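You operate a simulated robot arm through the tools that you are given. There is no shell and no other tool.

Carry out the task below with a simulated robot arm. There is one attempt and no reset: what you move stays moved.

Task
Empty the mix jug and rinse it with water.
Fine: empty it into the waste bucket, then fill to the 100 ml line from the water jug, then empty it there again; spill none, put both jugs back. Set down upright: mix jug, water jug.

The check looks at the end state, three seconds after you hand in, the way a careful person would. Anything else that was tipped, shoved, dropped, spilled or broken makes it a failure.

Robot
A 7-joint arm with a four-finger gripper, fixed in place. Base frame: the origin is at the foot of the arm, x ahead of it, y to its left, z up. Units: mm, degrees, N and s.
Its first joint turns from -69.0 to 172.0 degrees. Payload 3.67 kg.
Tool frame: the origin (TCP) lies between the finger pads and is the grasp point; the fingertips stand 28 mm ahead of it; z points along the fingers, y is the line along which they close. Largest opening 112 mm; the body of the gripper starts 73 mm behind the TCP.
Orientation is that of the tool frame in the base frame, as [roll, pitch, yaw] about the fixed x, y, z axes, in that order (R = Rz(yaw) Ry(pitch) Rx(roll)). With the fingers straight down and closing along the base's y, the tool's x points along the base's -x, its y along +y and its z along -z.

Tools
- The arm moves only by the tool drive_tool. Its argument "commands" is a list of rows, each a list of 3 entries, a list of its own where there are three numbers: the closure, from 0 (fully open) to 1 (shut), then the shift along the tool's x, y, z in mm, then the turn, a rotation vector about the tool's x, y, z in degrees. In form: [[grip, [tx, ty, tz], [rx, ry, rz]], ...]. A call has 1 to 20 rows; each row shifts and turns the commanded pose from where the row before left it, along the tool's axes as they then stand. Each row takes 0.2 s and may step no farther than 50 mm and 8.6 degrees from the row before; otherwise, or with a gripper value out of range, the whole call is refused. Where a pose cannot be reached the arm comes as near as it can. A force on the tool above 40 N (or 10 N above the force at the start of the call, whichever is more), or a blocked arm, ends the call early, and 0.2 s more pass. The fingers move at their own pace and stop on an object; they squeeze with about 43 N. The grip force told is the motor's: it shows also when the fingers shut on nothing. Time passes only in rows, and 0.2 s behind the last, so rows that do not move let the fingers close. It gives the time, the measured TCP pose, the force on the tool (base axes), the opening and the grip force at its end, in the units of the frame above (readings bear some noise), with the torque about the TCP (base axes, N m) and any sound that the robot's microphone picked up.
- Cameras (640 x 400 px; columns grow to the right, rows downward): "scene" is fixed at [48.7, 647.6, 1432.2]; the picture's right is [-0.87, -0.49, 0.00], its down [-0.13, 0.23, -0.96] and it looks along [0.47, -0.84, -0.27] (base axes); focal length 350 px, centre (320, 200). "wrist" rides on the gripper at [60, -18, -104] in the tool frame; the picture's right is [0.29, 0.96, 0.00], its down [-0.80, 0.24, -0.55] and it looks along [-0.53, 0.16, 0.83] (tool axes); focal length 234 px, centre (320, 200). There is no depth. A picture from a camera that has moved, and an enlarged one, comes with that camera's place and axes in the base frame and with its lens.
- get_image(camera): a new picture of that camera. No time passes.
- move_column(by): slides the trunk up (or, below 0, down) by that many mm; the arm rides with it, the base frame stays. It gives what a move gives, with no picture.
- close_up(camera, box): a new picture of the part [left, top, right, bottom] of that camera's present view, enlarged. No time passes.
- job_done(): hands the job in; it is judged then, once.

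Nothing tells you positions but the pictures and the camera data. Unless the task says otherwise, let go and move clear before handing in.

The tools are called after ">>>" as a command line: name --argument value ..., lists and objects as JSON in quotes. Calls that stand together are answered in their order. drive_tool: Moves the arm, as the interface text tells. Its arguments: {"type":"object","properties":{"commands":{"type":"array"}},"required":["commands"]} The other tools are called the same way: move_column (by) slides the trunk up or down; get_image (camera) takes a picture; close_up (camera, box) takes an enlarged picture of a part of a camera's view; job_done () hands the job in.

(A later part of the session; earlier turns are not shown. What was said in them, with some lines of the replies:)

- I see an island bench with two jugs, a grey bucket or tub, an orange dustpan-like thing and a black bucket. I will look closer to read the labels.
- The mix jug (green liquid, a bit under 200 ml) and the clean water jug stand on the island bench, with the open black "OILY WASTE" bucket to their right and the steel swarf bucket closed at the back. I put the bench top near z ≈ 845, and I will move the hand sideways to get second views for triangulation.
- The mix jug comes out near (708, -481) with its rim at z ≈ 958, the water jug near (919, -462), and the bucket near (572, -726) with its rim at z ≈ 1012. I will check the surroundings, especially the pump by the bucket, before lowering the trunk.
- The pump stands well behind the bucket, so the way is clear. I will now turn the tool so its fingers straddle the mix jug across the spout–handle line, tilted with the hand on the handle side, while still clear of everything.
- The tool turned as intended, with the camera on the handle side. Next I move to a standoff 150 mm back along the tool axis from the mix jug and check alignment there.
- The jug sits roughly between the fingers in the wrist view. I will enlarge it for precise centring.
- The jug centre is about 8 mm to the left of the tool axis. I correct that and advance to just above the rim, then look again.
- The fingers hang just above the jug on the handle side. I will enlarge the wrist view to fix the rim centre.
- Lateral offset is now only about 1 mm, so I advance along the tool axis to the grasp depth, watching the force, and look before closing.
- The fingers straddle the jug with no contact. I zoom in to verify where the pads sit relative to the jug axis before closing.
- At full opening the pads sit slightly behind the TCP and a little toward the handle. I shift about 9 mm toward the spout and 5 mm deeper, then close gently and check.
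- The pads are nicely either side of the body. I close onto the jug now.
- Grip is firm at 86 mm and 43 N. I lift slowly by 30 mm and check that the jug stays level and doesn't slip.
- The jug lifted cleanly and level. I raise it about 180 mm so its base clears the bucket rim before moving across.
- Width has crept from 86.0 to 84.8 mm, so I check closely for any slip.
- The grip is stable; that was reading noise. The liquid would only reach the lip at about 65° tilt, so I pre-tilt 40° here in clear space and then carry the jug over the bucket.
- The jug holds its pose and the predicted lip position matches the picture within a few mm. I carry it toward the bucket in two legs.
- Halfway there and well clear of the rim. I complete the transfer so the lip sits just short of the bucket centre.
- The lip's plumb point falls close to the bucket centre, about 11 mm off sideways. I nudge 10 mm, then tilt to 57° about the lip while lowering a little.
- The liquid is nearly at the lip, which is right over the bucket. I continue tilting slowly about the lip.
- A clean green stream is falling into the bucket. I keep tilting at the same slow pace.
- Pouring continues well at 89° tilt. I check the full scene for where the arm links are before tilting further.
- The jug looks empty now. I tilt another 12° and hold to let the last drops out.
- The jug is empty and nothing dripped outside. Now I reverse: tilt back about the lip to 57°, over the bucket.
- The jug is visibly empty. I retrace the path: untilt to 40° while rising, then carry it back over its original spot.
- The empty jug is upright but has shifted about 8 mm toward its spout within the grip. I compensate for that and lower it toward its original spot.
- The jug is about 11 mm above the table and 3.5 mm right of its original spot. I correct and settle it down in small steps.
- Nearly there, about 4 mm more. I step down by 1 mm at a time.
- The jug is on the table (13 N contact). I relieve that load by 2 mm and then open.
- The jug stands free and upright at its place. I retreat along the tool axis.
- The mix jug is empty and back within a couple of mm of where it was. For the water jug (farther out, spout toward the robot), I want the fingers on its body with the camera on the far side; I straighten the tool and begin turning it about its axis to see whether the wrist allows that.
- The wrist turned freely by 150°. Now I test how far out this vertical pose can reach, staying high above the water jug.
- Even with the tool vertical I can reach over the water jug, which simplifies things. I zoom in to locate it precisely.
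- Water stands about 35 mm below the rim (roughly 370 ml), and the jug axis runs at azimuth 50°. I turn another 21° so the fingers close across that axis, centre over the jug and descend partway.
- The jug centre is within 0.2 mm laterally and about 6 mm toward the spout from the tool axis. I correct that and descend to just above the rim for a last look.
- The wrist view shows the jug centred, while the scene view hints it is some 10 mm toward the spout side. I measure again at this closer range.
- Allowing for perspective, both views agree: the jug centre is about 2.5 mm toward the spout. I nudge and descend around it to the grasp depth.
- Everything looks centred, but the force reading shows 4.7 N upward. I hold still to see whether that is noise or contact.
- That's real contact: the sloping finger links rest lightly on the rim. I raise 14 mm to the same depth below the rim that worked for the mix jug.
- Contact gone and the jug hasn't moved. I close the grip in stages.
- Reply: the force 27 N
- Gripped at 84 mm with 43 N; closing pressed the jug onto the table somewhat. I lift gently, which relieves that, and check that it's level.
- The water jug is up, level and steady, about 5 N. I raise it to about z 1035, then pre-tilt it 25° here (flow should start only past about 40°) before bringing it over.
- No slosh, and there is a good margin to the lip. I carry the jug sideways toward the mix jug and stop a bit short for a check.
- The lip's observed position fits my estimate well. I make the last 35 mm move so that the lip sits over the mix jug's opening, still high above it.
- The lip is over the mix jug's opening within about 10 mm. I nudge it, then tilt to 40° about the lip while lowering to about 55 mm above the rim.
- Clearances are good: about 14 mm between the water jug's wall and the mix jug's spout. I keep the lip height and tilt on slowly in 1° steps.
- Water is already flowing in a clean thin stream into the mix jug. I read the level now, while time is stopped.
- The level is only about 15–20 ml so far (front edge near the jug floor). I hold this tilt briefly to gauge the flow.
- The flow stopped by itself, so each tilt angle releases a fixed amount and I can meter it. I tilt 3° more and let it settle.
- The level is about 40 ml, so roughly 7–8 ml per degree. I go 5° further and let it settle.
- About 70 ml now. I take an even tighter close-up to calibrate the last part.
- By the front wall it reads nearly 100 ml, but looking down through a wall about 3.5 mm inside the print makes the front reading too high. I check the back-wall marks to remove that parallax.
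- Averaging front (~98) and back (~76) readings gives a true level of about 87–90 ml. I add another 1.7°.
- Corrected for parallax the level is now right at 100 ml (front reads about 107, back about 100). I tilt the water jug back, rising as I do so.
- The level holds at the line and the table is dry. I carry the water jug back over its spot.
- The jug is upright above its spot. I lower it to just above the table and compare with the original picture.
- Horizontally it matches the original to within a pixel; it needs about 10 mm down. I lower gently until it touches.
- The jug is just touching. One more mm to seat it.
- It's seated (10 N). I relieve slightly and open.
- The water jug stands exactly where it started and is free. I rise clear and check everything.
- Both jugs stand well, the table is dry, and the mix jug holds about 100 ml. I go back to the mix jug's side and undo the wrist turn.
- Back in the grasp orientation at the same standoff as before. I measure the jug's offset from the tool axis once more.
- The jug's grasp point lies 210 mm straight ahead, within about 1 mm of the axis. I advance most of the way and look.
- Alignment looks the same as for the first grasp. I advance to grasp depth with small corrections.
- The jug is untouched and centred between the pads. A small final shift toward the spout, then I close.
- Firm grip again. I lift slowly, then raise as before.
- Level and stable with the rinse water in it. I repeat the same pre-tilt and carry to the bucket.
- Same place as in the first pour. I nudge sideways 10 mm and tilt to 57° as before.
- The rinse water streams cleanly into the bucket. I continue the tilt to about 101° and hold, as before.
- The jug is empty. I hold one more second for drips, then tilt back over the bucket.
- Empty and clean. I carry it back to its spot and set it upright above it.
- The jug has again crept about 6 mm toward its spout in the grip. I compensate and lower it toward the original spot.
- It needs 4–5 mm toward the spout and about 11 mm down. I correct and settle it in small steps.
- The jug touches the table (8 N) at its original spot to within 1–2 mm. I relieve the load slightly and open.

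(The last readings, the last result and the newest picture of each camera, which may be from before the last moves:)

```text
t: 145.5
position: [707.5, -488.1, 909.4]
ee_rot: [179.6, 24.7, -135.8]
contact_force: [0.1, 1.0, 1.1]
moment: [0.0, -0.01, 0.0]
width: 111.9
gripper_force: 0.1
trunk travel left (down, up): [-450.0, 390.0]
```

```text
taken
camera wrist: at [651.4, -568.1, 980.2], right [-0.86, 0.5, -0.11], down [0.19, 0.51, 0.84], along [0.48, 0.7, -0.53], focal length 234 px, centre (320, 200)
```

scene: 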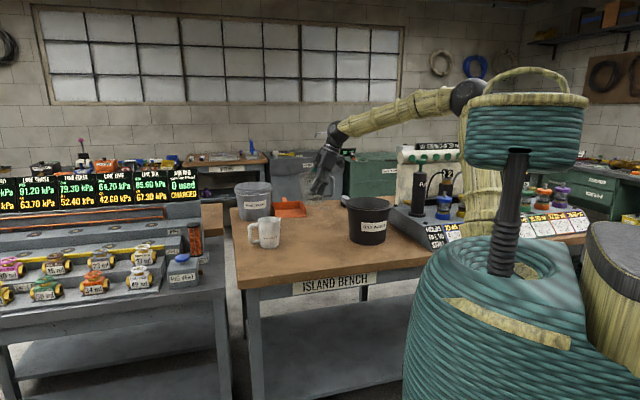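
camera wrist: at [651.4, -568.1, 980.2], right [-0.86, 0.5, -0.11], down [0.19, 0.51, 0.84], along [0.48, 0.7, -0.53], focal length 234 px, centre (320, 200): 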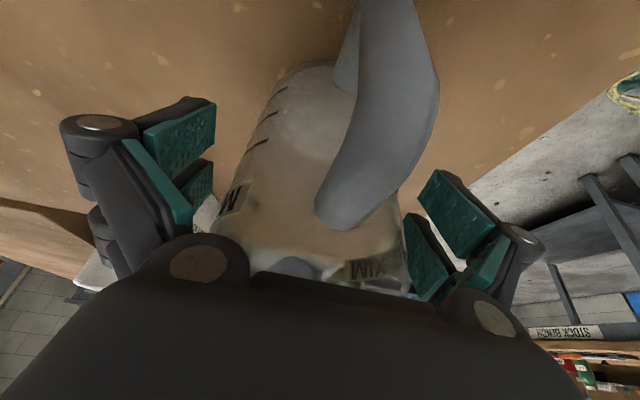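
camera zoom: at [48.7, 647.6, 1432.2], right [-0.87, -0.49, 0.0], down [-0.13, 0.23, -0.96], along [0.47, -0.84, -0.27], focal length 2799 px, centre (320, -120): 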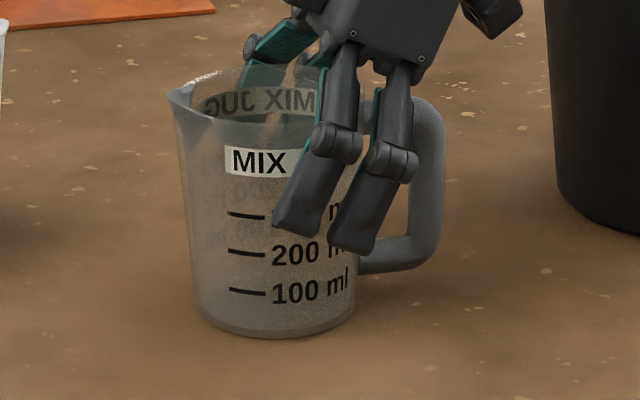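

The jug stands upright where it began. I back away along the tool axis and inspect the whole scene.

>>> drive_tool --commands '[[0, [0, 0, -15], [0, 0, 0]], [0, [0, 0, -25], [0, 0, 0]], [0, [0, 0, -40], [0, 0, 0]], [0, [0, 0, -40], [0, 0, 0]], [0, [0, 0, -45], [0, 0, 0]], [0, [0, 0, -45], [0, 0, 0]], [0, [0, 0, -45], [0, 0, 0]], [0, [0, 0, -45], [0, 0, 0]], [0, [0, 0, 0], [0, 0, 0]]]'

>>> close_up --camera "scene" --box '[235, 195, 345, 265]'

>>> close_up --camera "scene" --box '[295, 215, 345, 265]'

>>> close_up --camera "scene" --box '[220, 170, 420, 295]'

>>> get_image --camera "wrist"

>>> get_image --camera "scene"

```text
t: 147.5
position: [620.1, -577.0, 1181.5]
ee_rot: [179.5, 24.7, -135.9]
contact_force: [0.1, 0.1, 0.0]
moment: [-0.03, 0.0, 0.03]
width: 112.0
gripper_force: 0.0
trunk travel left (down, up): [-450.0, 390.0]
```

```text
5.71 times, centred on (290, 230) of scene
camera zoom: at [48.7, 647.6, 1432.2], right [-0.87, -0.49, 0.0], down [-0.13, 0.23, -0.96], along [0.47, -0.84, -0.27], focal length 1999 px, centre (491, 29)
```

zoom: 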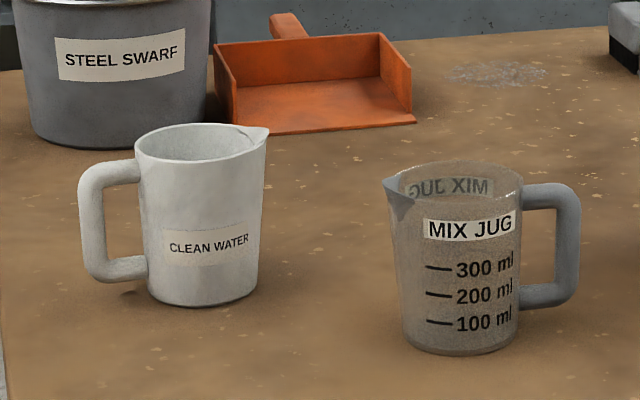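

```text
8.00 times, centred on (320, 240) of scene
camera zoom: at [48.7, 647.6, 1432.2], right [-0.87, -0.49, 0.0], down [-0.13, 0.23, -0.96], along [0.47, -0.84, -0.27], focal length 2799 px, centre (320, -120)
```

zoom: 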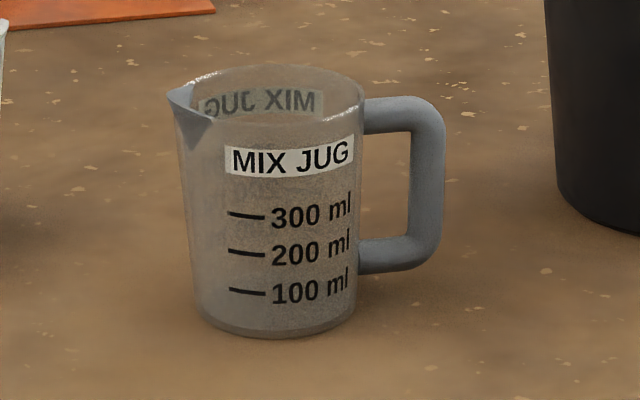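

```text
3.20 times, centred on (320, 232) of scene
camera zoom: at [48.7, 647.6, 1432.2], right [-0.87, -0.49, 0.0], down [-0.13, 0.23, -0.96], along [0.47, -0.84, -0.27], focal length 1120 px, centre (320, 96)
```

zoom: 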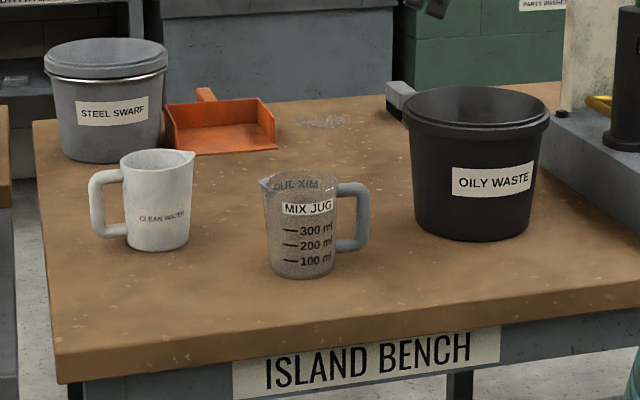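

```text
taken
camera wrist: at [563.4, -657.7, 1252.7], right [-0.86, 0.5, -0.11], down [0.19, 0.51, 0.84], along [0.48, 0.7, -0.53], focal length 234 px, centre (320, 200)
```

wrist: 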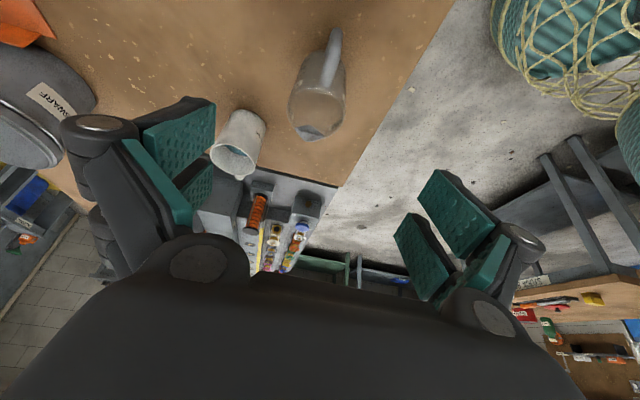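

```text
taken
```

scene: 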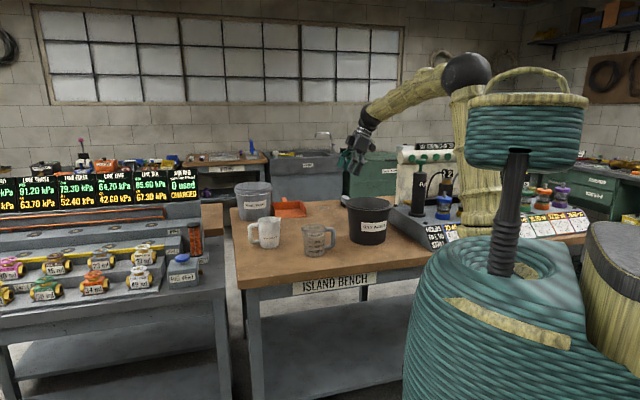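

Both jugs stand upright where they started, the mix jug is empty, and I can see no spill on the bench. The gripper is open and clear, so I am handing the job in.

>>> job_done

```text
The job is handed in.
```

I emptied the mix jug into the OILY WASTE bucket. I then filled it with water from the clean water jug to about the 100 ml line and emptied that into the same bucket. I have handed the job in but have no result from the check yet.

- **Jugs:** both stand upright where they started. The camera pictures before and after match to within a few millimetres.
- **Water level:** I judged it from the marks on the front and back of the jug, which put it between roughly 100 and 107 ml. It could be off by a few millilitres.
- **Spills:** none showed in any picture of the bench, and each stream I saw fell inside its container.
- **Contact:** the open fingers rested lightly on the water jug's rim once, at about 5 N, before I gripped it. The jug did not move.

The gripper is open and clear of everything. I left the trunk 100 mm lower than at the start.
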